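You operate a simulated robot arm through the tools that you are given. There is no shell and no other tool.

The job below is to be done with a simulated robot arm. You get a single attempt, and the scene is never put back.

TASK
Let water in till the tube reads 600, then mix the batch till even.
Fine: set the pointer knob to MIX; end with the stop button.

It is judged by the outcome, as a careful person would: the job done as asked, and still so three seconds after it is handed in. It fails if anything else is knocked over, pushed out of place, dropped, spilled or broken.

THE ROBOT
A 7-joint arm with a fingered hand, fixed in place. Base frame: the origin is on the floor under the middle of its stand, x ahead of it, y to its left, z up; the work surface is at about z = 0.72. Units: m, rad, N and s.
With the tool pointing down near the work surface it reaches from about 0.1 to 0.76 m from the base axis. Its first joint turns from -2.496 to 2.496 rad. Payload 3 kg.
Tool frame: the origin (TCP) lies between the finger pads and is the grasp point; the fingertips stand 0.026 m ahead of it; z points along the fingers, y is the line along which they close. The gripper opens to 0.148 m; its body begins 0.073 m behind the TCP. The gripper is a hand of 3 fingers: y runs from the thumb to the fingers, the wrist lies at [0, 0, -0.229] in the tool frame.
Orientation is that of the tool frame in the base frame, as [roll, pitch, yaw] about the fixed x, y, z axes, in that order (R = Rz(yaw) Ry(pitch) Rx(roll)). With the fingers straight down and closing along the base's y, the tool's x points along the base's -x, its y along +y and its z along -z.

THE INTERFACE
- The arm moves only by the tool arm_command. Its argument "plan" is text: rows parted by semicolons, each of 6 numbers parted by spaces: the shift along the base's x, y, z in m, then the turn, a rotation vector about the base's x, y, z in rad. In form: tx ty tz wx wy wz; .... A call has 1 to 20 rows; each row shifts and turns the commanded pose from where the row before left it. A row lasts 0.2 s, in which the tool goes at most 0.05 m and 0.15 rad; a call with a longer step from one row to the next is refused whole. A pose out of reach is approached as far as the arm can. The call stops where the force on the tool passes 40 N (or 10 N more than at its start, if that is more) or the arm is blocked; 0.2 s more then pass. In this call time passes only in rows, and 0.2 s behind the last. It gives the time, the measured TCP pose, the force on the tool (base axes), the opening and the grip force at its end, in the units of the frame above (readings bear some noise), with the torque about the TCP (base axes, N m) and any sound that the robot's microphone picked up, and new pictures: "show" is both (left out), scene, wrist or none.
- Cameras (640 x 400 px; columns grow to the right, rows downward): "scene" is fixed at [0.218, 0.6501, 1.549]; the picture's right is [-0.51, -0.86, 0.00], its down [-0.38, 0.23, -0.90] and it looks along [0.77, -0.46, -0.44] (base axes); focal length 335 px, centre (320, 200). "wrist" rides on the gripper at [0.068, -0.039, -0.09] in the tool frame; the picture's right is [0.50, 0.87, 0.00], its down [-0.66, 0.38, -0.65] and it looks along [-0.57, 0.33, 0.76] (tool axes); focal length 222 px, centre (320, 200). There is no depth. A picture from a camera that has moved, and an enlarged one, comes with that camera's place and axes in the base frame and with its lens.
- raise_lower(by): slides the trunk up (or, below 0, down) by that many m; the arm rides with it, the base frame stays. It gives what a move gives, with no picture.
- set_fingers(finger1, finger2, thumb_bend): sets how far each is bent, from 0 (flat) to 100 (curled in); at 30 the hand is open as for a grip, at 70 the pads meet at the TCP. One left out holds its place. A second passes; each finger stops where it meets its share of the squeeze, and holds until it gets a number again. It is the only way to open and close the hand. It gives what a move gives, with no picture; readings hold the bend of each and the force on the fingers (four entries, about 0 where the hand has none), thumb and palm.
- enlarge(camera, box): a new picture of the part [left, top, right, bottom] of that camera's present view, enlarged. The clock stands still meanwhile.
- finish_job(): hands the job in; it is judged then, once.

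Nothing tells you positions but the pictures and the camera data. Unless the task says otherwise, let go and move clear before handing in.

The tools are called as name(argument=value, ...) on one line, values as JSON. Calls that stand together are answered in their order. arm_command: Moves the arm, as the interface text tells. Its arguments: {"type":"object","properties":{"plan":{"type":"string"},"show":{"type":"string","enum":["both","scene","wrist","none"]}},"required":["plan"]} The other tools are called the same way: raise_lower (by) moves the trunk up or down; set_fingers (finger1, finger2, thumb_bend) moves the fingers one by one; enlarge (camera, box) takes an enlarged picture of a part of a camera's view; finish_job () hands the job in.

At the start:

```text
t: 0.0
ee_pos: [0.7417, 0.1289, 1.4322]
tool_rot: [-3.141, 0.001, -3.141]
contact_force: [-0.2, -0.1, 0.1]
ft_torque: [0.03, 0.0, -0.03]
grip_width: 0.148
gripper_force: 0.2
shape: jaw
bend: [30.0, 30.0, 30.0]
finger forces: [0.0, 0.1, 0.0, 0.0, 0.0, 0.0]
trunk travel left (down, up): [-0.817, 0.073]
```

scene: 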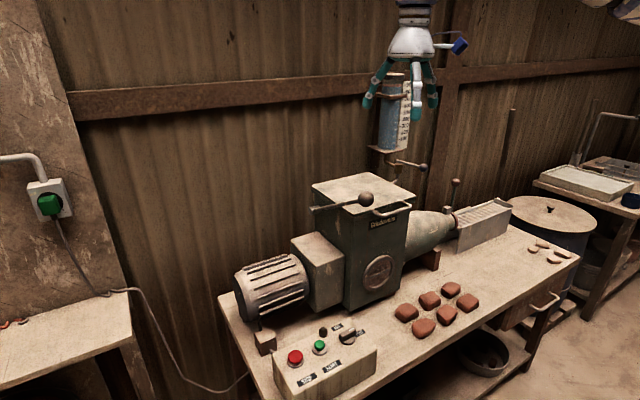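
wrist: 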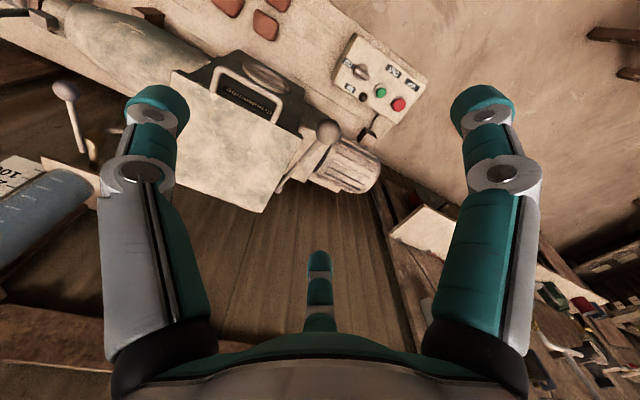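

I see a pug mill on a bench with a motor, a chamber with a lidded hopper and lever, a graduated water tube on the wall behind it, and a control box with red and green buttons and a pointer knob. I'll enlarge the main parts before I move anything.

enlarge(camera="scene", box=[340, 50, 480, 200])

enlarge(camera="scene", box=[260, 310, 400, 400])

enlarge(camera="scene", box=[300, 150, 480, 310])

enlarge(camera="wrist", box=[320, 20, 440, 140])

enlarge(camera="wrist", box=[0, 60, 180, 260])

```text
2.67 times, centred on (410, 125) of scene
camera zoom: at [0.218, 0.6501, 1.549], right [-0.51, -0.86, 0.0], down [-0.38, 0.23, -0.9], along [0.77, -0.46, -0.44], focal length 894 px, centre (80, 400)
```

zoom: 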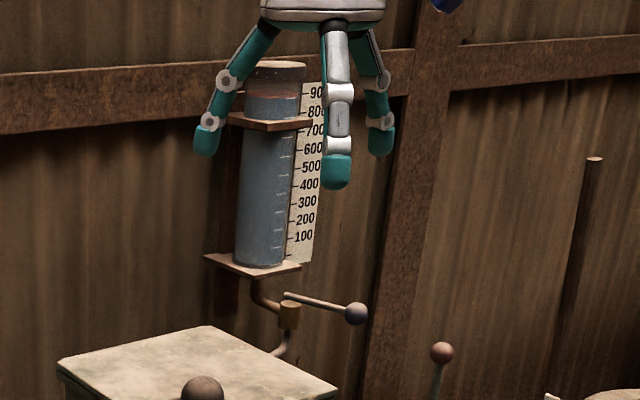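

```text
4.44 times, centred on (330, 355) of scene
camera zoom: at [0.218, 0.6501, 1.549], right [-0.51, -0.86, 0.0], down [-0.38, 0.23, -0.9], along [0.77, -0.46, -0.44], focal length 1489 px, centre (276, -489)
```

zoom: 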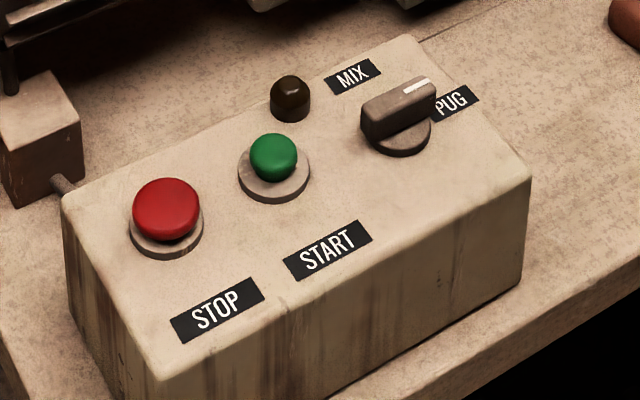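

```text
2.50 times, centred on (390, 230) of scene
camera zoom: at [0.218, 0.6501, 1.549], right [-0.51, -0.86, 0.0], down [-0.38, 0.23, -0.9], along [0.77, -0.46, -0.44], focal length 838 px, centre (145, 125)
```

zoom: 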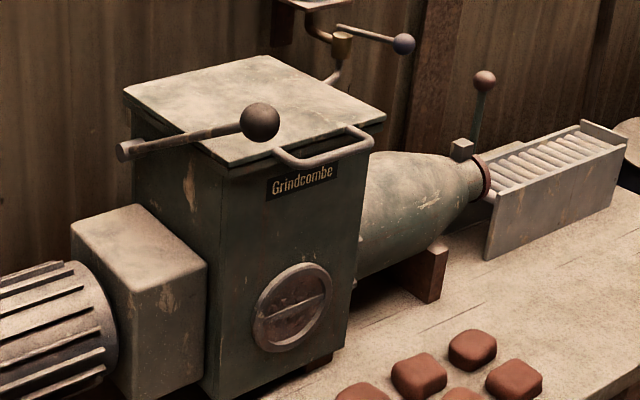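

```text
3.33 times, centred on (380, 80) of wrist
camera zoom: at [0.6744, 0.09, 1.5232], right [-0.5, 0.87, 0.0], down [0.66, 0.38, 0.65], along [0.57, 0.33, -0.76], focal length 740 px, centre (120, 600)
```

zoom: 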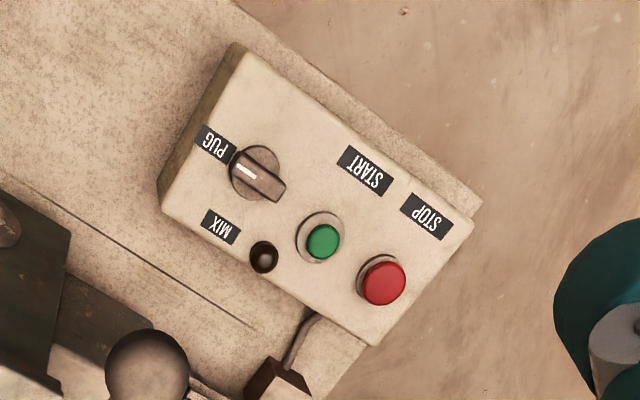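

```text
2.00 times, centred on (90, 160) of wrist
camera zoom: at [0.6744, 0.09, 1.5232], right [-0.5, 0.87, 0.0], down [0.66, 0.38, 0.65], along [0.57, 0.33, -0.76], focal length 444 px, centre (780, 280)
```

zoom: 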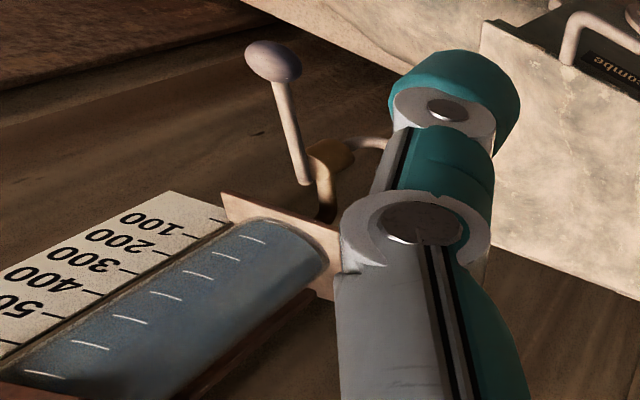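

The water tube is at about (1.08, -0.14), with its valve lever ball at about (0.96, -0.20, 1.15). The control box is near (0.74, 0.25–0.41, 0.82). The pointer sits at PUG and MIX is about a quarter turn from it. I'll swing the wrist camera round for a closer look at the valve.

arm_command(plan="0 -0.04 0 0 0 -0.12; 0 -0.04 0 0 0 -0.12; 0 -0.04 0 0 0 -0.12; 0 -0.04 0 0 0 -0.12; 0 -0.04 0 0 0 -0.12", show="both")

```text
t: 1.2
ee_pos: [0.7955, -0.0357, 1.4305]
tool_rot: [3.137, 0.002, 2.54]
contact_force: [-0.6, 0.5, 0.1]
ft_torque: [-0.02, 0.01, 0.0]
grip_width: 0.148
gripper_force: 0.1
shape: jaw
bend: [30.0, 30.0, 30.0]
finger forces: [0.0, 0.0, 0.0, 0.0, 0.0, 0.0]
out of reach, approached as far as the arm can: row 1, 2, 3, 4, 5
trunk travel left (down, up): [-0.817, 0.073]
camera wrist: at [0.7168, -0.03, 1.5215], right [0.08, 1.0, 0.0], down [0.75, -0.06, 0.66], along [0.65, -0.05, -0.76], focal length 222 px, centre (320, 200)
```

scene: 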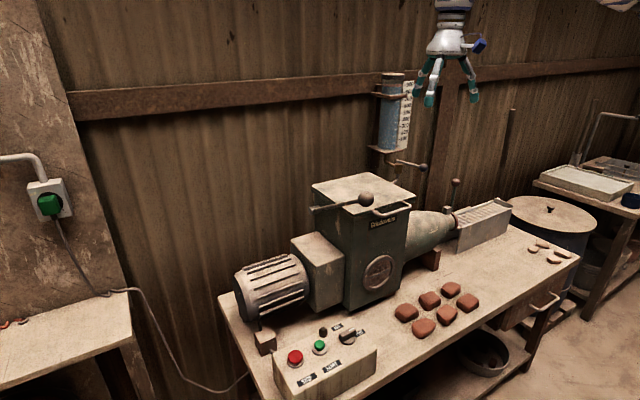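
wrist: 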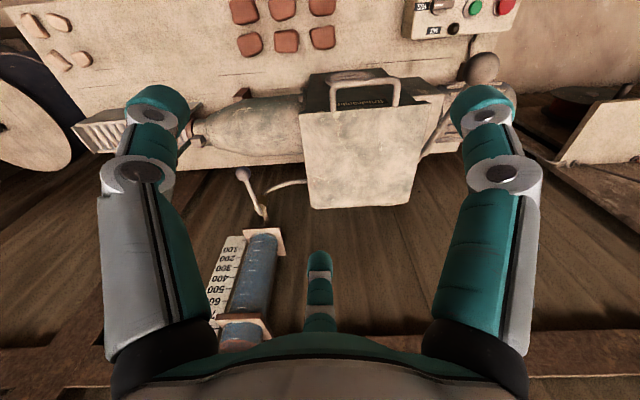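

The tube and valve now show in both views, so I'll enlarge them to read the level and see how the valve works.

enlarge(camera="scene", box=[360, 60, 440, 190])

enlarge(camera="scene", box=[370, 60, 420, 100])

enlarge(camera="wrist", box=[200, 150, 330, 350])

enlarge(camera="scene", box=[360, 140, 440, 190])

enlarge(camera="wrist", box=[210, 150, 330, 240])

```text
3.08 times, centred on (400, 125) of scene
camera zoom: at [0.218, 0.6501, 1.549], right [-0.51, -0.86, 0.0], down [-0.38, 0.23, -0.9], along [0.77, -0.46, -0.44], focal length 1031 px, centre (74, 431)
```

zoom: 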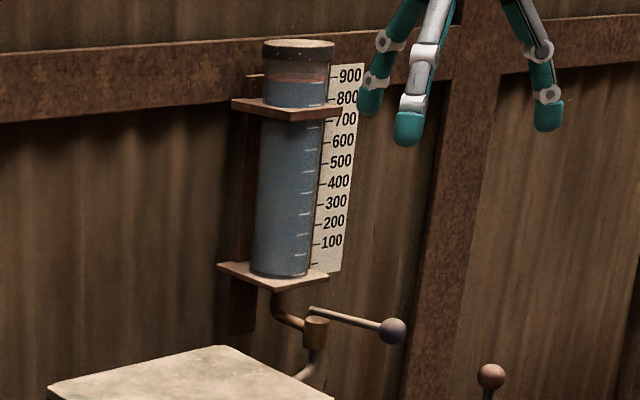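

```text
10.00 times, centred on (395, 80) of scene
camera zoom: at [0.218, 0.6501, 1.549], right [-0.51, -0.86, 0.0], down [-0.38, 0.23, -0.9], along [0.77, -0.46, -0.44], focal length 3351 px, centre (-430, 1400)
```

zoom: 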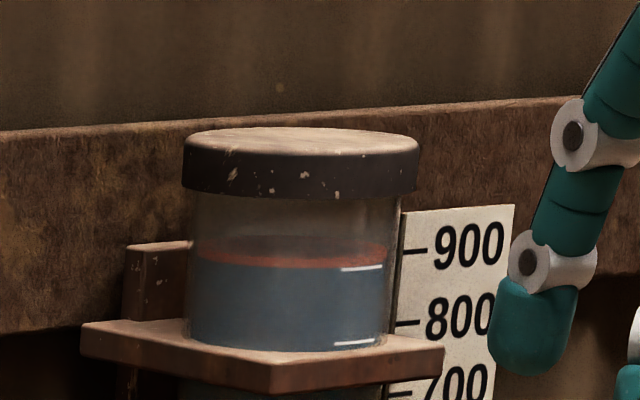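

```text
2.00 times, centred on (265, 250) of wrist
camera zoom: at [0.7168, -0.03, 1.5215], right [0.08, 1.0, 0.0], down [0.75, -0.06, 0.66], along [0.65, -0.05, -0.76], focal length 444 px, centre (430, 100)
```

zoom: 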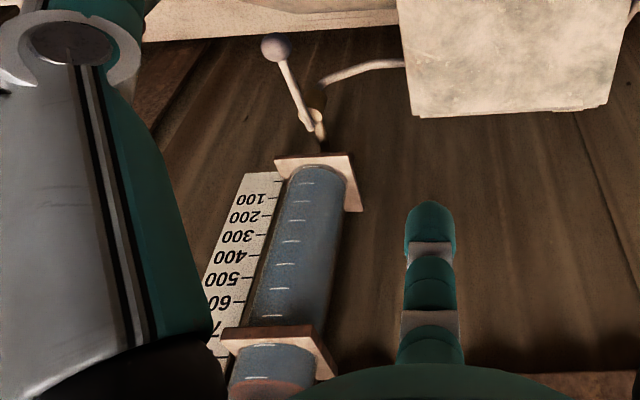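

```text
8.00 times, centred on (400, 165) of scene
camera zoom: at [0.218, 0.6501, 1.549], right [-0.51, -0.86, 0.0], down [-0.38, 0.23, -0.9], along [0.77, -0.46, -0.44], focal length 2681 px, centre (-320, 480)
```

zoom: 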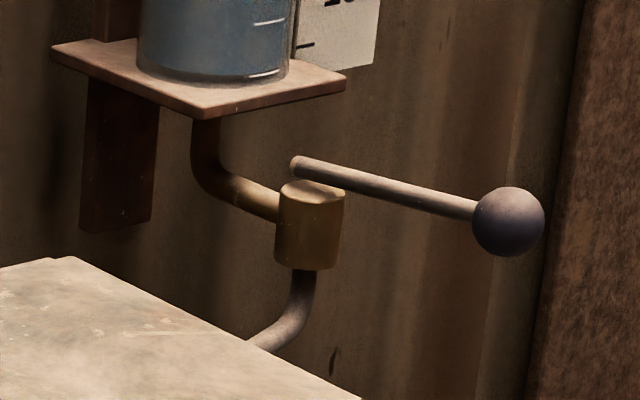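

```text
4.44 times, centred on (270, 195) of wrist
camera zoom: at [0.7168, -0.03, 1.5215], right [0.08, 1.0, 0.0], down [0.75, -0.06, 0.66], along [0.65, -0.05, -0.76], focal length 987 px, centre (542, 222)
```

zoom: 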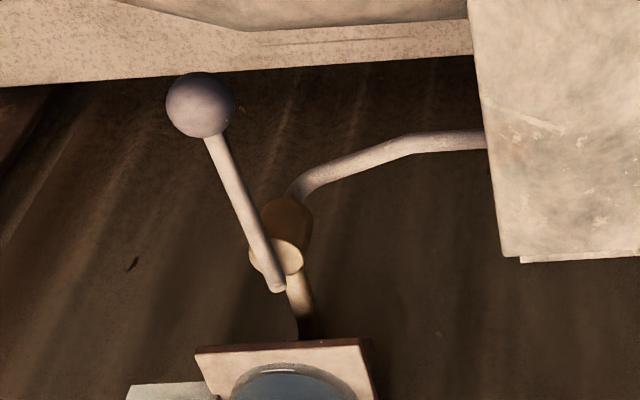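

The valve has a vertical spindle with a lever on top, now pointing out from the wall, and its outlet pipe runs to the hopper. The tube reads about 900, so I have to let it fall to 600. I'll lower the trunk so the hand comes to valve height before tilting it.

raise_lower(by=-0.15)

```text
t: 3.0
ee_pos: [0.7956, -0.0336, 1.2813]
tool_rot: [3.137, 0.0, 2.542]
contact_force: [0.2, 0.4, 0.1]
ft_torque: [-0.02, -0.01, 0.0]
grip_width: 0.1477
gripper_force: 0.0
shape: jaw
bend: [30.0, 30.0, 30.0]
finger forces: [0.0, 0.0, 0.0, 0.0, 0.0, 0.0]
trunk travel left (down, up): [-0.667, 0.223]
```

The lowering was clean, and the hand is at z = 1.28 and clear of the hopper. Next I'll yaw the hand back toward the lever and tilt it to point at the wall, drawing toward y = -0.15.

arm_command(plan="-0.015 -0.04 0 0 0 0.13; -0.015 -0.04 0 0 0 0.13; -0.015 -0.035 0 0 0 0.13; 0 0 0 -0.03 -0.14 0; 0 0 0 -0.03 -0.14 0; 0 0 0 -0.03 -0.14 0; 0 0 0 -0.03 -0.14 0; 0 0 0 -0.03 -0.14 0", show="both")

```text
t: 4.8
ee_pos: [0.8121, -0.1248, 1.282]
tool_rot: [3.134, 0.001, 2.932]
contact_force: [-0.2, 0.0, 1.3]
ft_torque: [0.02, -0.01, -0.02]
grip_width: 0.1477
gripper_force: 0.1
shape: jaw
bend: [30.0, 30.0, 30.0]
finger forces: [0.1, 0.1, 0.1, 0.0, 0.1, 0.0]
out of reach, approached as far as the arm can: row 1, 2, 3, 4, 5, 6, 7, 8
trunk travel left (down, up): [-0.667, 0.223]
camera wrist: at [0.7362, -0.1507, 1.3729], right [-0.31, 0.95, 0.0], down [0.72, 0.23, 0.66], along [0.62, 0.21, -0.75], focal length 222 px, centre (320, 200)
```

scene: 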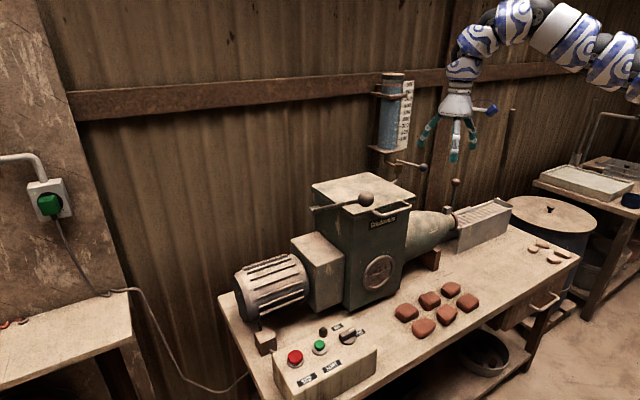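
wrist: 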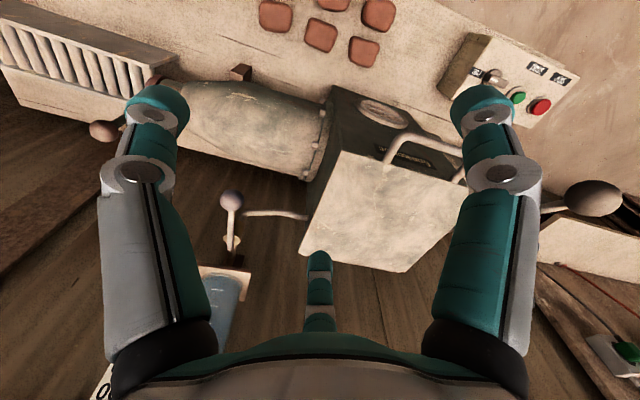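

The tilt did not happen and the arm says the pose is out of reach, so its shape matters. I'll look at the arm's configuration before trying again.

enlarge(camera="scene", box=[400, 0, 640, 180])

arm_command(plan="0 0 0 0 -0.1 0", show="none")

```text
2.22 times, centred on (520, 90) of scene
camera zoom: at [0.218, 0.6501, 1.549], right [-0.51, -0.86, 0.0], down [-0.38, 0.23, -0.9], along [0.77, -0.46, -0.44], focal length 745 px, centre (-124, 444)
```

zoom: 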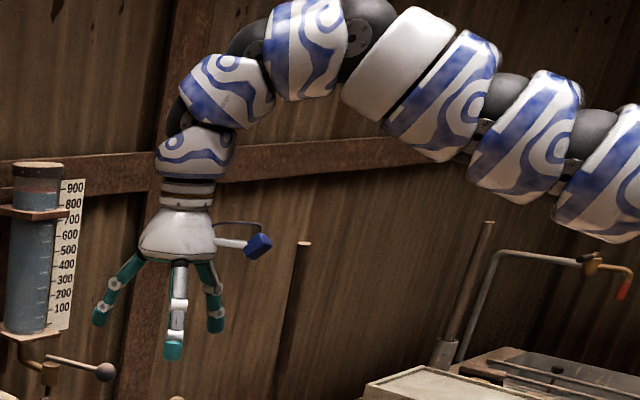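

```text
t: 5.2
ee_pos: [0.8112, -0.1255, 1.2827]
tool_rot: [3.135, 0.003, 2.933]
contact_force: [0.8, 0.2, 0.2]
ft_torque: [0.03, -0.03, -0.06]
grip_width: 0.148
gripper_force: 0.1
shape: jaw
bend: [30.0, 30.0, 30.0]
finger forces: [0.1, 0.0, 0.0, 0.0, 0.0, 0.0]
out of reach, approached as far as the arm can: row 1
trunk travel left (down, up): [-0.667, 0.223]
```

The small tilt did nothing either. I'll try single small moves in other directions to find out what the arm will allow.

arm_command(plan="0 0 0.05 0 0 0", show="none")

arm_command(plan="-0.05 0 0 0 0 0", show="none")

arm_command(plan="0 -0.04 0 0 0 0", show="none")

arm_command(plan="0 0 0 0 0.1 0", show="none")

```text
t: 5.5
ee_pos: [0.8282, -0.125, 1.2911]
tool_rot: [3.132, 0.007, 2.931]
contact_force: [0.2, -0.7, -0.4]
ft_torque: [0.0, 0.01, -0.03]
grip_width: 0.148
gripper_force: 0.0
shape: jaw
bend: [30.0, 30.0, 30.0]
finger forces: [0.0, 0.0, 0.1, 0.0, 0.0, 0.0]
out of reach, approached as far as the arm can: row 1
trunk travel left (down, up): [-0.667, 0.223]
```

```text
t: 6.0
ee_pos: [0.8088, -0.1216, 1.2833]
tool_rot: [3.134, 0.007, 2.933]
contact_force: [-0.7, 0.6, -0.3]
ft_torque: [-0.03, 0.02, 0.01]
grip_width: 0.1477
gripper_force: 0.0
shape: jaw
bend: [30.0, 30.0, 30.0]
finger forces: [0.1, 0.0, 0.0, 0.0, 0.0, 0.0]
out of reach, approached as far as the arm can: row 1
trunk travel left (down, up): [-0.667, 0.223]
```

```text
t: 6.3
ee_pos: [0.8116, -0.1616, 1.2832]
tool_rot: [3.132, 0.003, 2.932]
contact_force: [-0.2, 0.4, -1.1]
ft_torque: [-0.01, -0.01, 0.02]
grip_width: 0.1478
gripper_force: 0.1
shape: jaw
bend: [30.0, 30.0, 30.0]
finger forces: [0.0, 0.0, 0.0, 0.1, 0.0, 0.0]
out of reach, approached as far as the arm can: row 1
trunk travel left (down, up): [-0.667, 0.223]
```

```text
t: 6.8
ee_pos: [0.8216, -0.1605, 1.26]
tool_rot: [-3.13, -0.095, 2.927]
contact_force: [0.6, -0.5, -0.2]
ft_torque: [0.0, 0.02, -0.02]
grip_width: 0.1482
gripper_force: 0.1
shape: jaw
bend: [30.0, 30.0, 30.0]
finger forces: [0.0, 0.0, 0.0, 0.0, 0.1, 0.0]
out of reach, approached as far as the arm can: row 1
trunk travel left (down, up): [-0.667, 0.223]
```

The arm seems to be against a limit whenever it goes up or back relative to its shoulder. I'll move the hand down, where there is free space in front of the wall at y = -0.16, and then try the tilt.

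arm_command(plan="0 0 -0.03 0 0 0; 0 0 -0.03 0 -0.1 0; 0 0 0 0 -0.1 0", show="none")

```text
t: 7.5
ee_pos: [0.8195, -0.1624, 1.2125]
tool_rot: [3.141, -0.033, 2.926]
contact_force: [-0.1, 0.7, 0.0]
ft_torque: [0.01, 0.02, -0.01]
grip_width: 0.1481
gripper_force: 0.2
shape: jaw
bend: [30.0, 30.0, 30.0]
finger forces: [0.0, 0.0, 0.0, 0.0, 0.0, 0.1]
out of reach, approached as far as the arm can: row 2, 3
trunk travel left (down, up): [-0.667, 0.223]
```

Downward motion works, but tilting outward doesn't yet. I'll retract toward the base and check that it moves freely.

arm_command(plan="-0.04 0 0 0 0 0; -0.04 0 0 0 0 0", show="none")

arm_command(plan="-0.04 0 -0.02 0 0 0; -0.04 0 -0.02 0 0 0; -0.04 0 0 0 0 0", show="scene")

```text
t: 8.2
ee_pos: [0.8199, -0.1613, 1.2108]
tool_rot: [-3.141, -0.034, 2.926]
contact_force: [-0.5, 0.6, -0.1]
ft_torque: [0.01, 0.0, -0.01]
grip_width: 0.1478
gripper_force: 0.1
shape: jaw
bend: [30.0, 30.0, 30.0]
finger forces: [0.0, 0.0, 0.0, 0.0, 0.1, 0.0]
out of reach, approached as far as the arm can: row 1, 2
trunk travel left (down, up): [-0.667, 0.223]
```

```text
t: 8.9
ee_pos: [0.8195, -0.1619, 1.2123]
tool_rot: [3.141, -0.035, 2.926]
contact_force: [-0.2, -0.1, -0.1]
ft_torque: [0.01, 0.0, 0.02]
grip_width: 0.1476
gripper_force: 0.0
shape: jaw
bend: [30.0, 30.0, 30.0]
finger forces: [0.0, 0.0, 0.0, 0.0, 0.0, 0.0]
out of reach, approached as far as the arm can: row 1, 2, 3
trunk travel left (down, up): [-0.667, 0.223]
```

scene: 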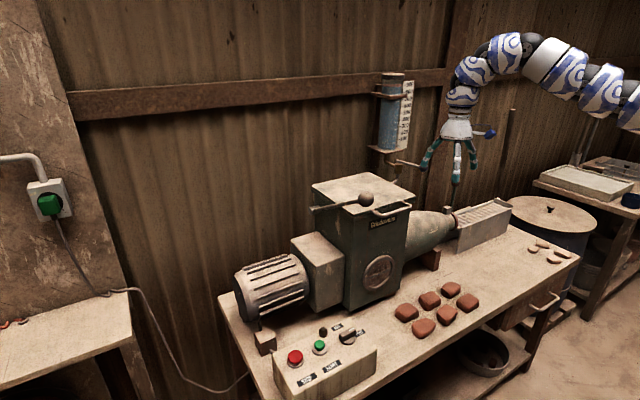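

The arm will not retract at all from here. I'll test small outward, upward and downward moves one at a time to map the limit.

arm_command(plan="0.02 0 0 0 0 0", show="none")

arm_command(plan="0 0 0.03 0 0 0", show="none")

arm_command(plan="0 0 -0.03 0 0 0", show="none")

arm_command(plan="0 -0.03 0 0 0 0", show="none")

```text
t: 9.3
ee_pos: [0.842, -0.1613, 1.212]
tool_rot: [3.141, -0.033, 2.923]
contact_force: [0.5, 0.9, 0.1]
ft_torque: [-0.01, 0.0, 0.01]
grip_width: 0.1481
gripper_force: 0.0
shape: jaw
bend: [30.0, 30.0, 30.0]
finger forces: [0.1, 0.0, 0.0, 0.0, 0.1, 0.0]
trunk travel left (down, up): [-0.667, 0.223]
```

```text
t: 9.8
ee_pos: [0.8379, -0.1599, 1.2433]
tool_rot: [3.141, -0.034, 2.929]
contact_force: [0.2, 0.1, -0.4]
ft_torque: [0.02, 0.01, -0.03]
grip_width: 0.148
gripper_force: 0.1
shape: jaw
bend: [30.0, 30.0, 30.0]
finger forces: [0.1, 0.0, 0.0, 0.0, 0.1, 0.1]
trunk travel left (down, up): [-0.667, 0.223]
```

```text
t: 10.2
ee_pos: [0.8397, -0.1605, 1.2124]
tool_rot: [3.142, -0.033, 2.924]
contact_force: [0.3, -0.3, 0.3]
ft_torque: [-0.02, -0.01, 0.03]
grip_width: 0.148
gripper_force: 0.1
shape: jaw
bend: [30.0, 30.0, 30.0]
finger forces: [0.0, 0.0, 0.1, 0.1, 0.0, 0.0]
trunk travel left (down, up): [-0.667, 0.223]
```

```text
t: 10.6
ee_pos: [0.8402, -0.1906, 1.2141]
tool_rot: [-3.141, -0.035, 2.923]
contact_force: [-0.7, -0.1, -0.6]
ft_torque: [0.04, -0.04, -0.02]
grip_width: 0.1481
gripper_force: 0.0
shape: jaw
bend: [30.0, 30.0, 30.0]
finger forces: [0.0, 0.0, 0.0, 0.0, 0.0, 0.1]
trunk travel left (down, up): [-0.667, 0.223]
```

At x = 0.84 the arm moves freely, so the limit is on the near side. I'll try small tilts from here, lowering slightly, and watch the result.

arm_command(plan="0 0 0 -0.02 -0.1 0", show="none")

arm_command(plan="0 0 0.02 0 0 0", show="none")

arm_command(plan="0 0 0.02 -0.02 -0.1 0", show="scene")

```text
t: 10.9
ee_pos: [0.8396, -0.1888, 1.2139]
tool_rot: [3.141, 0.018, 2.926]
contact_force: [0.3, 0.6, -0.1]
ft_torque: [-0.01, -0.03, 0.0]
grip_width: 0.1479
gripper_force: 0.2
shape: jaw
bend: [30.0, 30.0, 30.0]
finger forces: [0.1, 0.0, 0.1, 0.1, 0.0, 0.1]
out of reach, approached as far as the arm can: row 1
trunk travel left (down, up): [-0.667, 0.223]
```

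```text
t: 11.3
ee_pos: [0.8403, -0.1913, 1.2338]
tool_rot: [3.14, 0.018, 2.927]
contact_force: [0.1, -0.6, -0.6]
ft_torque: [-0.02, -0.02, -0.02]
grip_width: 0.1482
gripper_force: 0.0
shape: jaw
bend: [30.0, 30.0, 30.0]
finger forces: [0.0, 0.0, 0.0, 0.0, 0.0, 0.0]
trunk travel left (down, up): [-0.667, 0.223]
```

```text
t: 11.8
ee_pos: [0.8416, -0.1924, 1.2445]
tool_rot: [3.139, 0.064, 2.922]
contact_force: [-0.6, 0.5, -0.1]
ft_torque: [0.03, -0.01, 0.03]
grip_width: 0.1482
gripper_force: 0.0
shape: jaw
bend: [30.0, 30.0, 30.0]
finger forces: [0.1, 0.0, 0.0, 0.0, 0.0, 0.0]
out of reach, approached as far as the arm can: row 1
trunk travel left (down, up): [-0.667, 0.223]
```

scene: 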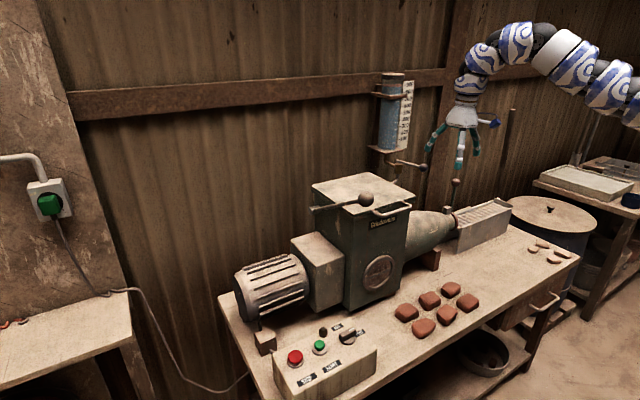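

The limit seems to change with heading as well as radius. I'll test whether yawing the hand frees the tilt or the retraction.

arm_command(plan="0 0 0 0 0 0.15; 0 0 0 0 0 0.15; -0.02 0 0 0 0 0", show="none")

arm_command(plan="0 0 0 0 0 -0.15; 0 0 0 0 0 -0.15; 0 0 0 0 0 -0.15; 0 0 0 0 0 -0.15; -0.02 0 0 0 0 0", show="none")

```text
t: 12.6
ee_pos: [0.8404, -0.194, 1.2445]
tool_rot: [3.139, 0.065, -3.062]
contact_force: [-0.1, 0.6, 0.0]
ft_torque: [-0.01, -0.01, -0.03]
grip_width: 0.1479
gripper_force: 0.1
shape: jaw
bend: [30.0, 30.0, 30.0]
finger forces: [0.0, 0.0, 0.1, 0.0, 0.1, 0.0]
out of reach, approached as far as the arm can: row 3
trunk travel left (down, up): [-0.667, 0.223]
```

```text
t: 13.8
ee_pos: [0.8405, -0.1936, 1.2438]
tool_rot: [3.138, 0.064, 2.62]
contact_force: [0.5, -0.1, -0.2]
ft_torque: [0.0, 0.01, 0.02]
grip_width: 0.148
gripper_force: 0.1
shape: jaw
bend: [30.0, 30.0, 30.0]
finger forces: [0.1, 0.0, 0.0, 0.0, 0.0, 0.0]
out of reach, approached as far as the arm can: row 5
trunk travel left (down, up): [-0.667, 0.223]
```

Yaw is free but the wrist can't come back, so the arm probably needs the hand lower relative to its shoulder. I'll raise the trunk to gain shoulder height, then lower the hand with the arm.

raise_lower(by=0.2)

arm_command(plan="0 0.03 -0.045 0 0 0.1; 0 0 -0.045 0 0 0.1; 0 0 -0.045 0 0 0.1; 0 0 -0.045 0 0 0; -0.03 0 0 0 0 0; -0.03 0 0 0 0 0; -0.03 0 0 0 0 0", show="both")

```text
t: 15.9
ee_pos: [0.84, -0.1937, 1.4439]
tool_rot: [3.138, 0.065, 2.622]
contact_force: [-0.3, 1.0, -0.2]
ft_torque: [-0.01, -0.02, 0.04]
grip_width: 0.1482
gripper_force: 0.1
shape: jaw
bend: [30.0, 30.0, 30.0]
finger forces: [0.0, 0.1, 0.0, 0.0, 0.0, 0.0]
trunk travel left (down, up): [-0.867, 0.023]
```

```text
refused: row 1 steps farther than a row can; nothing moved
```

arm_command(plan="0 0.02 -0.04 0 0 0.1; 0 0 -0.045 0 0 0.1; 0 0 -0.045 0 0 0.1; 0 0 -0.045 0 0 0; -0.03 0 0 0 0 0; -0.03 0 0 0 0 0; -0.03 0 0 0 0 0", show="both")

```text
t: 17.5
ee_pos: [0.8666, -0.1992, 1.3104]
tool_rot: [3.14, 0.061, 2.841]
contact_force: [0.2, 0.1, -0.1]
ft_torque: [0.01, 0.01, -0.01]
grip_width: 0.1477
gripper_force: 0.1
shape: jaw
bend: [30.0, 30.0, 30.0]
finger forces: [0.0, 0.1, 0.1, 0.1, 0.0, 0.0]
out of reach, approached as far as the arm can: row 1, 2, 5, 6, 7
trunk travel left (down, up): [-0.867, 0.023]
camera wrist: at [0.7842, -0.2152, 1.398], right [-0.22, 0.97, -0.03], down [0.7, 0.18, 0.69], along [0.68, 0.13, -0.72], focal length 222 px, centre (320, 200)
```

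scene: 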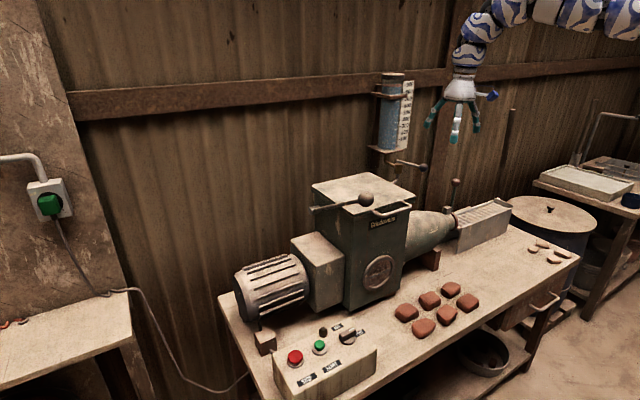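
wrist: 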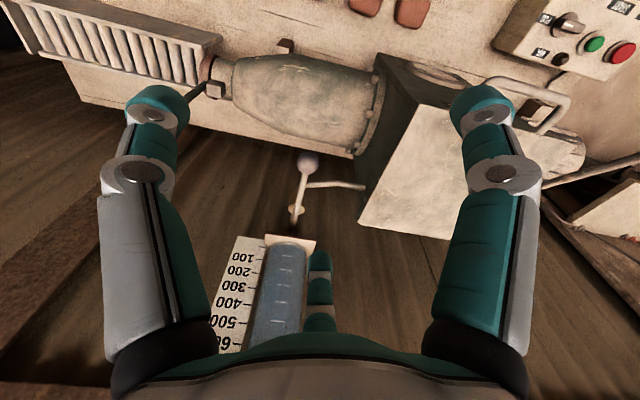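

Lowering pushed the hand outward, so it's easier for this arm to extend toward the wall than to retract. Coming down on the lever ball with the tool pointing down may therefore work, so I'll measure the ball, body and bracket more closely from this view.

enlarge(camera="wrist", box=[230, 140, 380, 250])

enlarge(camera="scene", box=[370, 60, 450, 190])

enlarge(camera="scene", box=[420, 0, 640, 160])

```text
3.64 times, centred on (305, 195) of wrist
camera zoom: at [0.7842, -0.2152, 1.398], right [-0.22, 0.97, -0.03], down [0.7, 0.18, 0.69], along [0.68, 0.13, -0.72], focal length 808 px, centre (374, 218)
```

zoom: 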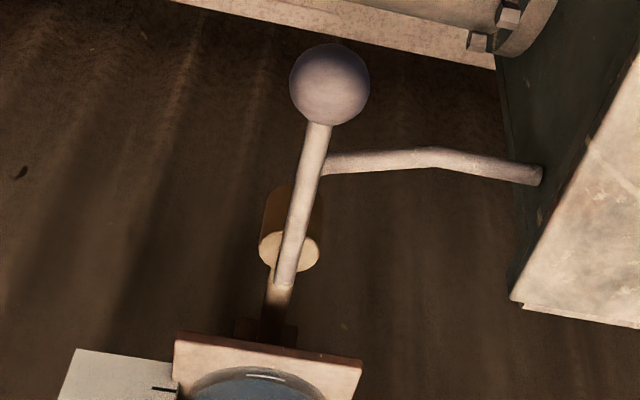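

```text
3.08 times, centred on (410, 125) of scene
camera zoom: at [0.218, 0.6501, 1.549], right [-0.51, -0.86, 0.0], down [-0.38, 0.23, -0.9], along [0.77, -0.46, -0.44], focal length 1031 px, centre (43, 431)
```

zoom: 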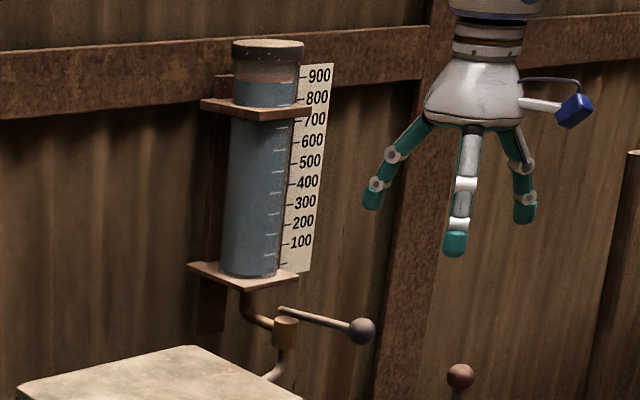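

```text
2.50 times, centred on (530, 80) of scene
camera zoom: at [0.218, 0.6501, 1.549], right [-0.51, -0.86, 0.0], down [-0.38, 0.23, -0.9], along [0.77, -0.46, -0.44], focal length 838 px, centre (-205, 500)
```

zoom: 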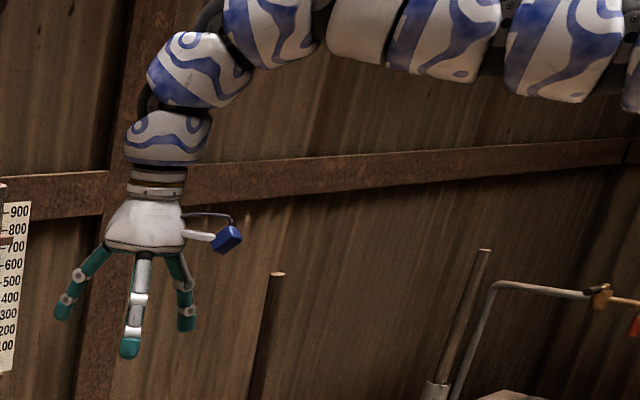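

From this view the lever runs straight out toward -x, from its pivot at about (1.07, -0.20) to the ball at (0.957, -0.20, 1.148). I'll lower the trunk a little, yaw the hand so the rod falls in the gap between the thumb and a finger, and reach out above the ball.

raise_lower(by=-0.07)

arm_command(plan="0.02 0 0 0 0 0.13; 0.02 0 0 0 0 0.13; 0.02 0 0 0 0 0.13; 0.01 0 0 0 0.03 0.13; 0.01 0 0 0 0.03 0.13; 0.01 0 0 0 0 0.13", show="both")

```text
t: 18.6
ee_pos: [0.8682, -0.1997, 1.2418]
tool_rot: [3.14, 0.061, 2.844]
contact_force: [-0.6, -0.3, -0.1]
ft_torque: [0.01, 0.0, -0.01]
grip_width: 0.1479
gripper_force: 0.1
shape: jaw
bend: [30.0, 30.0, 30.0]
finger forces: [0.0, 0.0, 0.0, 0.0, 0.1, 0.0]
trunk travel left (down, up): [-0.797, 0.093]
```

```text
t: 20.0
ee_pos: [0.9569, -0.2006, 1.242]
tool_rot: [3.125, 0.002, -2.66]
contact_force: [0.2, 0.6, 0.1]
ft_torque: [-0.01, 0.01, -0.01]
grip_width: 0.148
gripper_force: 0.0
shape: jaw
bend: [30.0, 30.0, 30.0]
finger forces: [0.0, 0.0, 0.0, 0.0, 0.0, 0.1]
trunk travel left (down, up): [-0.797, 0.093]
camera wrist: at [0.9149, -0.2678, 1.3315], right [-0.84, 0.54, 0.01], down [0.41, 0.63, 0.66], along [0.35, 0.56, -0.75], focal length 222 px, centre (320, 200)
```

scene: 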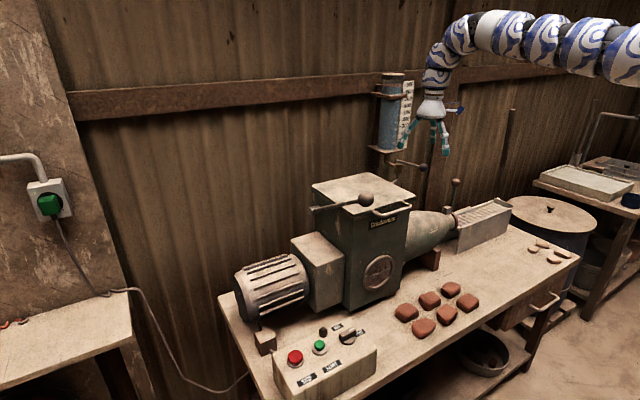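
wrist: 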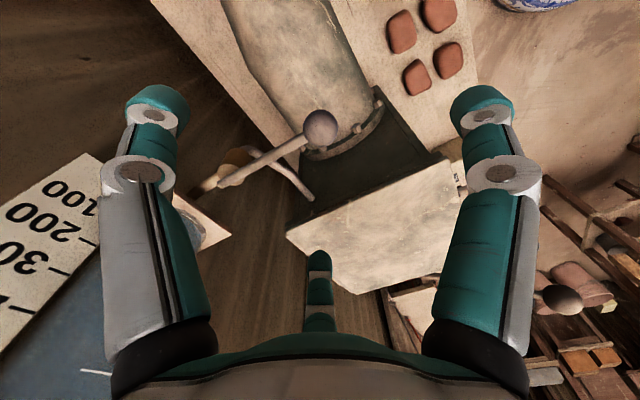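

The hand is now straight above the ball and in reach, with the rod lying between the thumb and one finger. I'll lower it around the ball, then half-close the fingers as a loose cage.

arm_command(plan="0 0 -0.03 0 0 0; 0 0 -0.03 0 0 0; 0 0 -0.03 0 0 0", show="both")

```text
t: 20.8
ee_pos: [0.9504, -0.2008, 1.1505]
tool_rot: [3.127, 0.001, -2.661]
contact_force: [1.1, 0.5, -1.0]
ft_torque: [-0.01, 0.01, -0.02]
grip_width: 0.1479
gripper_force: 0.1
shape: jaw
bend: [30.0, 30.0, 30.0]
finger forces: [0.0, 0.0, 0.1, 0.1, 0.0, 0.0]
out of reach, approached as far as the arm can: row 2
trunk travel left (down, up): [-0.797, 0.093]
camera wrist: at [0.9094, -0.2673, 1.2407], right [-0.84, 0.54, 0.01], down [0.41, 0.63, 0.66], along [0.35, 0.56, -0.75], focal length 222 px, centre (320, 200)
```

scene: 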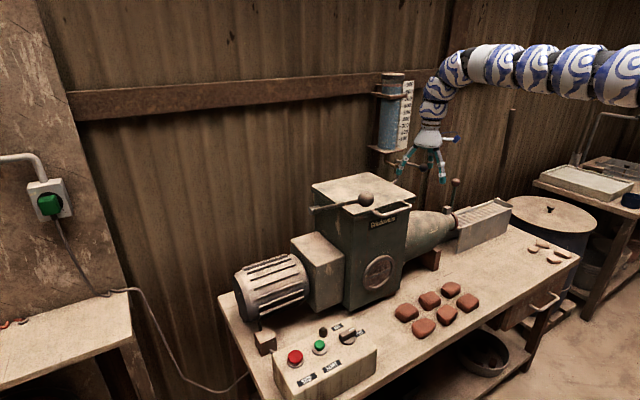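
wrist: 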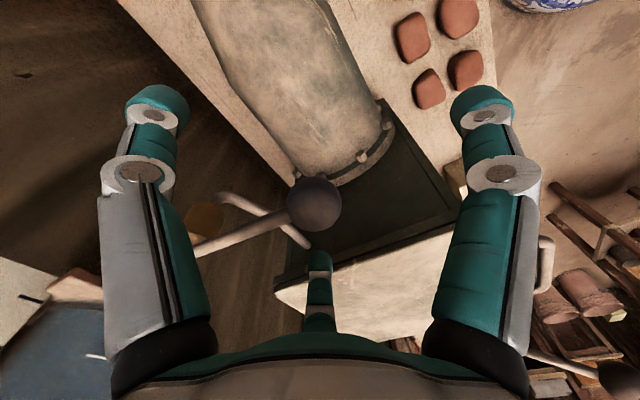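

The ball is inside the open hand, and the arm is near its full reach. I'll tilt the fingers slightly toward the wall for more reach, then half-close the hand around the ball.

arm_command(plan="0.003 0 0 0 -0.12 0; 0.003 0 0 0 -0.12 0; 0.002 0 0 0 -0.1 0", show="none")

set_fingers(finger1=48, finger2=48, thumb_bend=48)

arm_command(plan="0 0 0 0 0 0", show="both")

```text
t: 21.8
ee_pos: [0.9589, -0.1235, 1.1505]
tool_rot: [-2.996, 0.31, -2.547]
contact_force: [-1.2, 4.3, 0.1]
ft_torque: [0.01, -0.03, 0.08]
grip_width: 0.1473
gripper_force: 0.1
shape: jaw
bend: [30.0, 30.0, 33.0]
finger forces: [0.0, 0.1, 0.1, 0.0, 4.9, 0.0]
trunk travel left (down, up): [-0.797, 0.093]
stopped in row 3: the arm was blocked; the commanded pose is now the measured one
```

```text
t: 22.8
ee_pos: [0.9585, -0.1264, 1.1511]
tool_rot: [-2.995, 0.307, -2.548]
contact_force: [-0.4, -0.7, 0.9]
ft_torque: [0.02, -0.02, -0.01]
grip_width: 0.0692
gripper_force: 0.1
shape: fingers
bend: [48.0, 48.0, 48.0]
finger forces: [0.1, 0.0, 0.0, 0.1, 0.1, 0.0]
trunk travel left (down, up): [-0.797, 0.093]
```

```text
t: 23.2
ee_pos: [0.9582, -0.1247, 1.1511]
tool_rot: [-2.994, 0.307, -2.55]
contact_force: [-0.3, 0.2, -0.9]
ft_torque: [0.03, 0.0, 0.0]
grip_width: 0.0691
gripper_force: 0.1
shape: fingers
bend: [48.0, 48.0, 48.0]
finger forces: [0.0, 0.0, 0.0, 0.0, 0.0, 0.0]
trunk travel left (down, up): [-0.797, 0.093]
camera wrist: at [0.895, -0.1988, 1.2217], right [-0.84, 0.47, -0.27], down [0.11, 0.64, 0.76], along [0.53, 0.61, -0.59], focal length 222 px, centre (320, 200)
```

scene: 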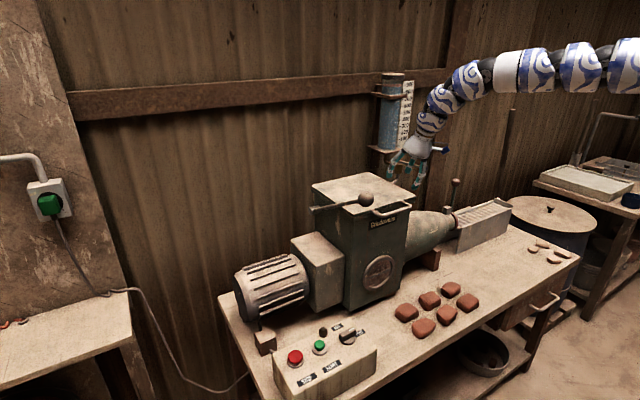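
wrist: 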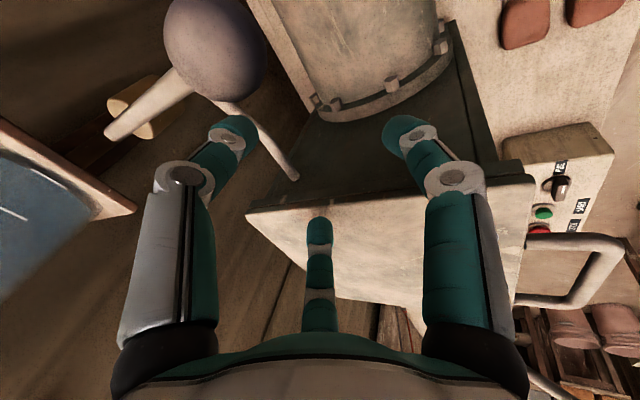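

The tilt swung the hand about 8 cm toward +y. The thumb touched the lever lightly and the ball now lies outside the thumb, though the lever looks unmoved. I'll check the details before going on.

enlarge(camera="scene", box=[365, 60, 455, 200])

enlarge(camera="scene", box=[370, 130, 450, 200])

enlarge(camera="wrist", box=[60, 0, 340, 200])

```text
2.86 times, centred on (410, 130) of scene
camera zoom: at [0.218, 0.6501, 1.549], right [-0.51, -0.86, 0.0], down [-0.38, 0.23, -0.9], along [0.77, -0.46, -0.44], focal length 957 px, centre (63, 400)
```

zoom: 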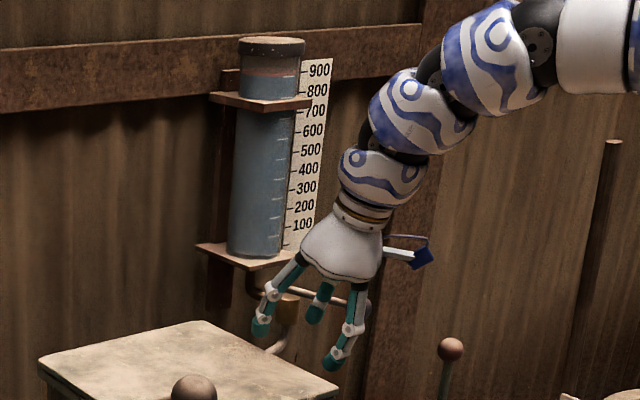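

```text
5.71 times, centred on (410, 165) of scene
camera zoom: at [0.218, 0.6501, 1.549], right [-0.51, -0.86, 0.0], down [-0.38, 0.23, -0.9], along [0.77, -0.46, -0.44], focal length 1915 px, centre (-194, 400)
```

zoom: 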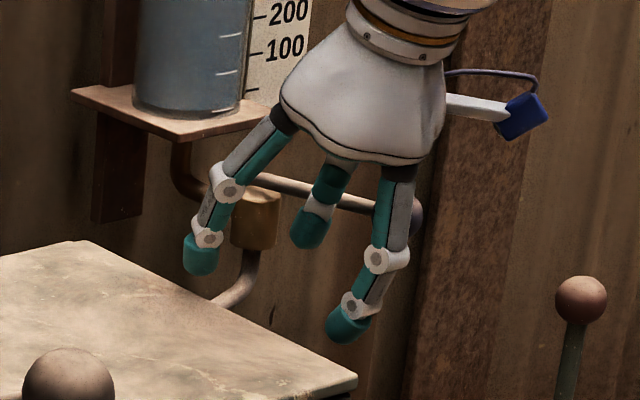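

```text
2.00 times, centred on (200, 100) of wrist
camera zoom: at [0.895, -0.1988, 1.2217], right [-0.84, 0.47, -0.27], down [0.11, 0.64, 0.76], along [0.53, 0.61, -0.59], focal length 444 px, centre (560, 400)
```

zoom: 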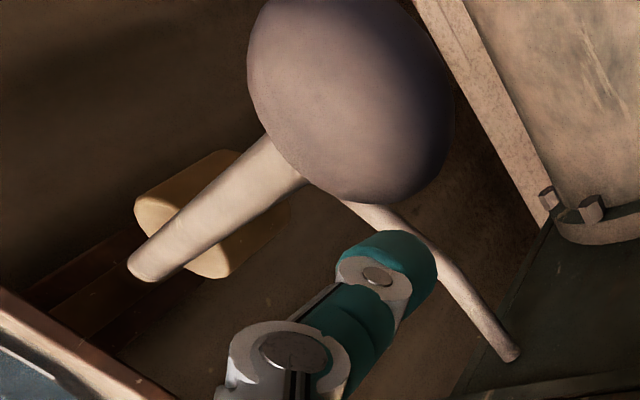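

The lever is untouched and the water is still at about 900. The whole hand is on the +y side of the rod, so I'll lift it, shift back over the ball and come down again with the half-closed cage.

arm_command(plan="0 0 0.04 0 0 0; 0 0 0.04 0 0 0", show="none")

arm_command(plan="-0.002 -0.025 0 0 0 0; -0.002 -0.025 0 0 0 0; -0.002 -0.025 0 0 0 0", show="both")

```text
t: 23.8
ee_pos: [0.9572, -0.1247, 1.2309]
tool_rot: [-2.995, 0.307, -2.548]
contact_force: [0.0, -0.1, -0.7]
ft_torque: [-0.03, -0.02, 0.04]
grip_width: 0.0692
gripper_force: 0.0
shape: fingers
bend: [48.0, 48.0, 48.0]
finger forces: [0.0, 0.1, 0.0, 0.1, 0.1, 0.1]
trunk travel left (down, up): [-0.797, 0.093]
```

```text
t: 24.6
ee_pos: [0.9509, -0.2006, 1.2306]
tool_rot: [-2.997, 0.306, -2.55]
contact_force: [-1.3, -0.4, 0.6]
ft_torque: [0.01, -0.01, 0.01]
grip_width: 0.0691
gripper_force: 0.0
shape: fingers
bend: [48.0, 48.0, 48.0]
finger forces: [0.0, 0.1, 0.1, 0.0, 0.1, 0.0]
trunk travel left (down, up): [-0.797, 0.093]
camera wrist: at [0.8873, -0.274, 1.3009], right [-0.84, 0.47, -0.27], down [0.11, 0.64, 0.76], along [0.53, 0.61, -0.59], focal length 222 px, centre (320, 200)
```

scene: 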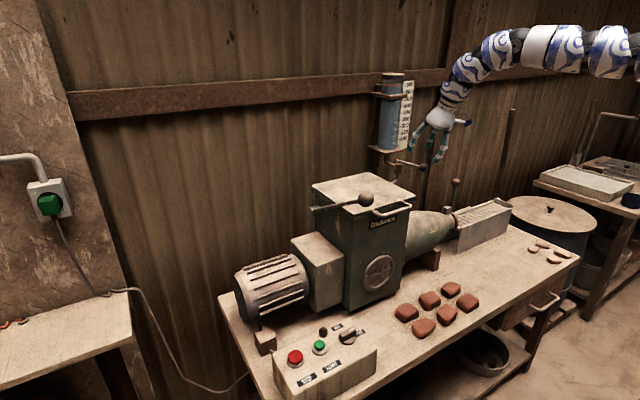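
wrist: 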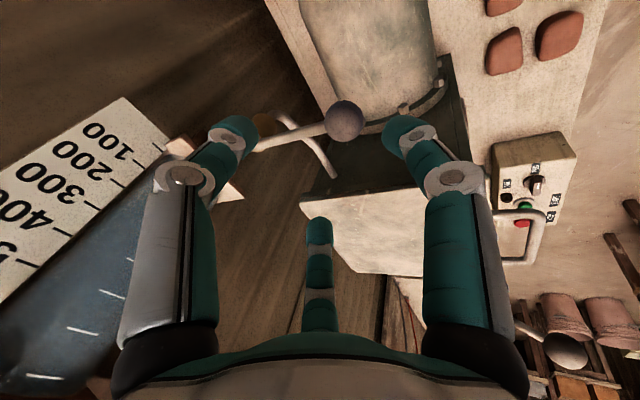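

Tracking is good and the hand is above the ball again. I'll lower it in two steps and check for contact.

arm_command(plan="0 0 -0.04 0 0 0; 0 0 -0.035 0 0 0", show="both")

enlarge(camera="scene", box=[370, 130, 450, 200])

```text
t: 25.2
ee_pos: [0.9506, -0.2003, 1.1565]
tool_rot: [-2.997, 0.308, -2.549]
contact_force: [-1.0, -0.8, 0.1]
ft_torque: [0.01, 0.0, -0.04]
grip_width: 0.0689
gripper_force: 0.0
shape: fingers
bend: [48.0, 48.0, 48.0]
finger forces: [0.0, 0.0, 0.0, 0.1, 0.1, 0.1]
trunk travel left (down, up): [-0.797, 0.093]
camera wrist: at [0.8861, -0.272, 1.227], right [-0.84, 0.47, -0.27], down [0.11, 0.64, 0.76], along [0.53, 0.61, -0.59], focal length 222 px, centre (320, 200)
```

scene: 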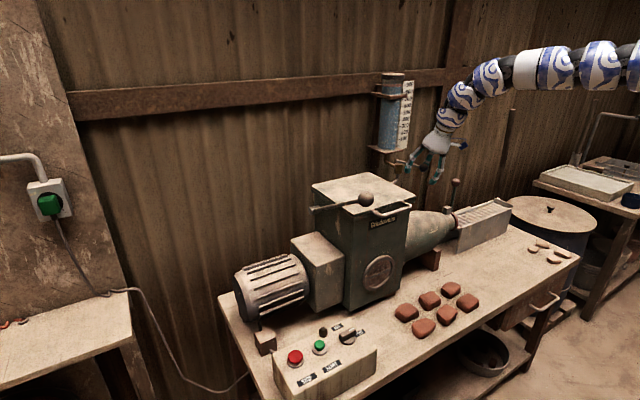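
wrist: 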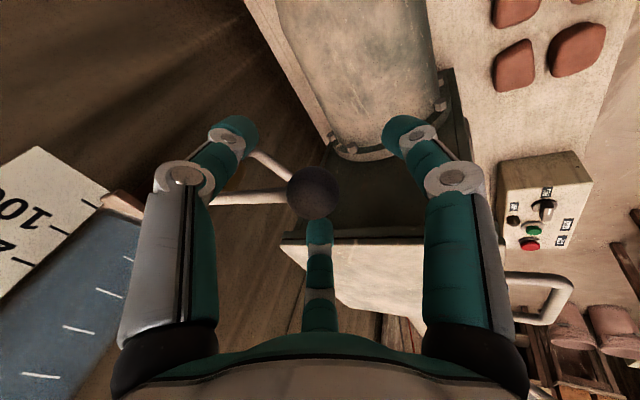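

```text
5.71 times, centred on (410, 165) of scene
camera zoom: at [0.218, 0.6501, 1.549], right [-0.51, -0.86, 0.0], down [-0.38, 0.23, -0.9], along [0.77, -0.46, -0.44], focal length 1915 px, centre (-194, 400)
```

zoom: 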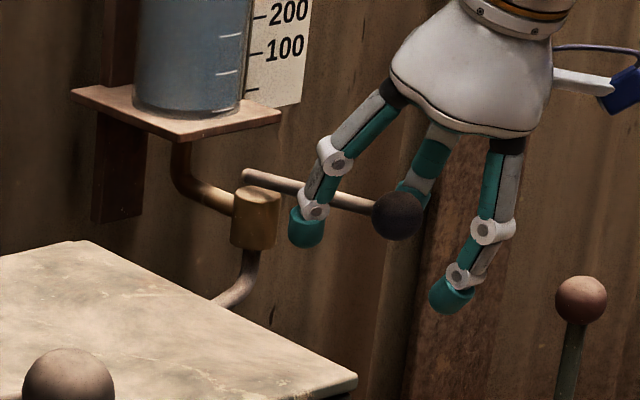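

The ball is caged, with one finger on its +y side and the thumb on its -y side. I'll push gently in small steps, first toward +y, and read the force.

arm_command(plan="0 0.01 0 0 0 0; 0 0.01 0 0 0 0; 0 0.01 0 0 0 0", show="none")

enlarge(camera="scene", box=[370, 130, 450, 200])

```text
t: 26.0
ee_pos: [0.9513, -0.1703, 1.1545]
tool_rot: [-2.996, 0.308, -2.55]
contact_force: [0.5, -1.0, 0.5]
ft_torque: [0.0, 0.01, -0.02]
grip_width: 0.0692
gripper_force: 0.7
shape: fingers
bend: [48.0, 48.0, 48.0]
finger forces: [0.0, 0.0, 0.0, 0.0, 0.6, 0.0]
trunk travel left (down, up): [-0.797, 0.093]
```

```text
5.71 times, centred on (410, 165) of scene
camera zoom: at [0.218, 0.6501, 1.549], right [-0.51, -0.86, 0.0], down [-0.38, 0.23, -0.9], along [0.77, -0.46, -0.44], focal length 1915 px, centre (-194, 400)
```

zoom: 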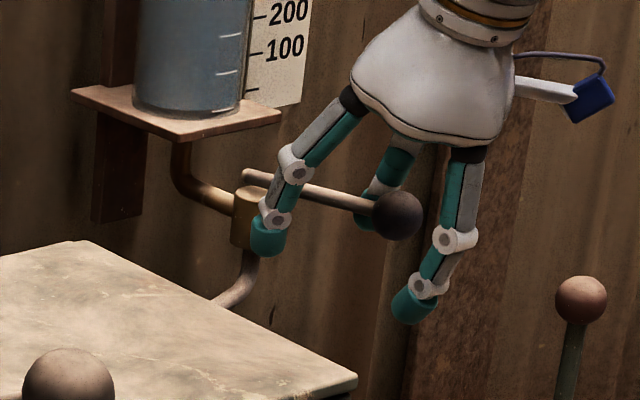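

The thumb has just touched, at 0.6 N. I'll push a little further toward +y.

arm_command(plan="0 0.01 0 0 0 0; 0 0.01 0 0 0 0", show="none")

enlarge(camera="scene", box=[370, 130, 450, 200])

```text
t: 26.6
ee_pos: [0.9503, -0.1571, 1.1544]
tool_rot: [-2.995, 0.303, -2.555]
contact_force: [-18.6, -26.1, -6.2]
ft_torque: [0.15, 0.32, -1.94]
grip_width: 0.0825
gripper_force: 13.7
shape: fingers
bend: [48.0, 48.0, 42.0]
finger forces: [0.0, 0.1, 0.0, 0.0, 27.6, 0.0]
trunk travel left (down, up): [-0.797, 0.093]
```

```text
5.71 times, centred on (410, 165) of scene
camera zoom: at [0.218, 0.6501, 1.549], right [-0.51, -0.86, 0.0], down [-0.38, 0.23, -0.9], along [0.77, -0.46, -0.44], focal length 1915 px, centre (-194, 400)
```

zoom: 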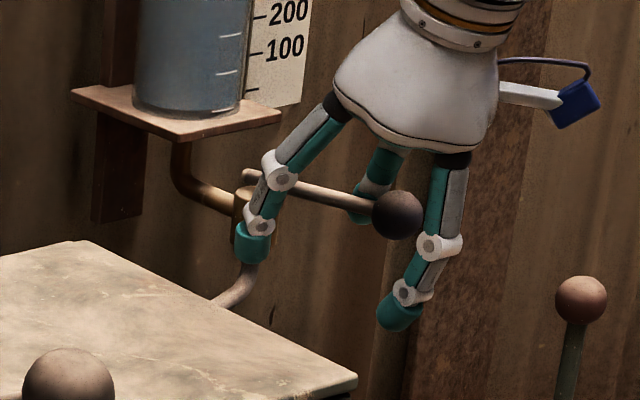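

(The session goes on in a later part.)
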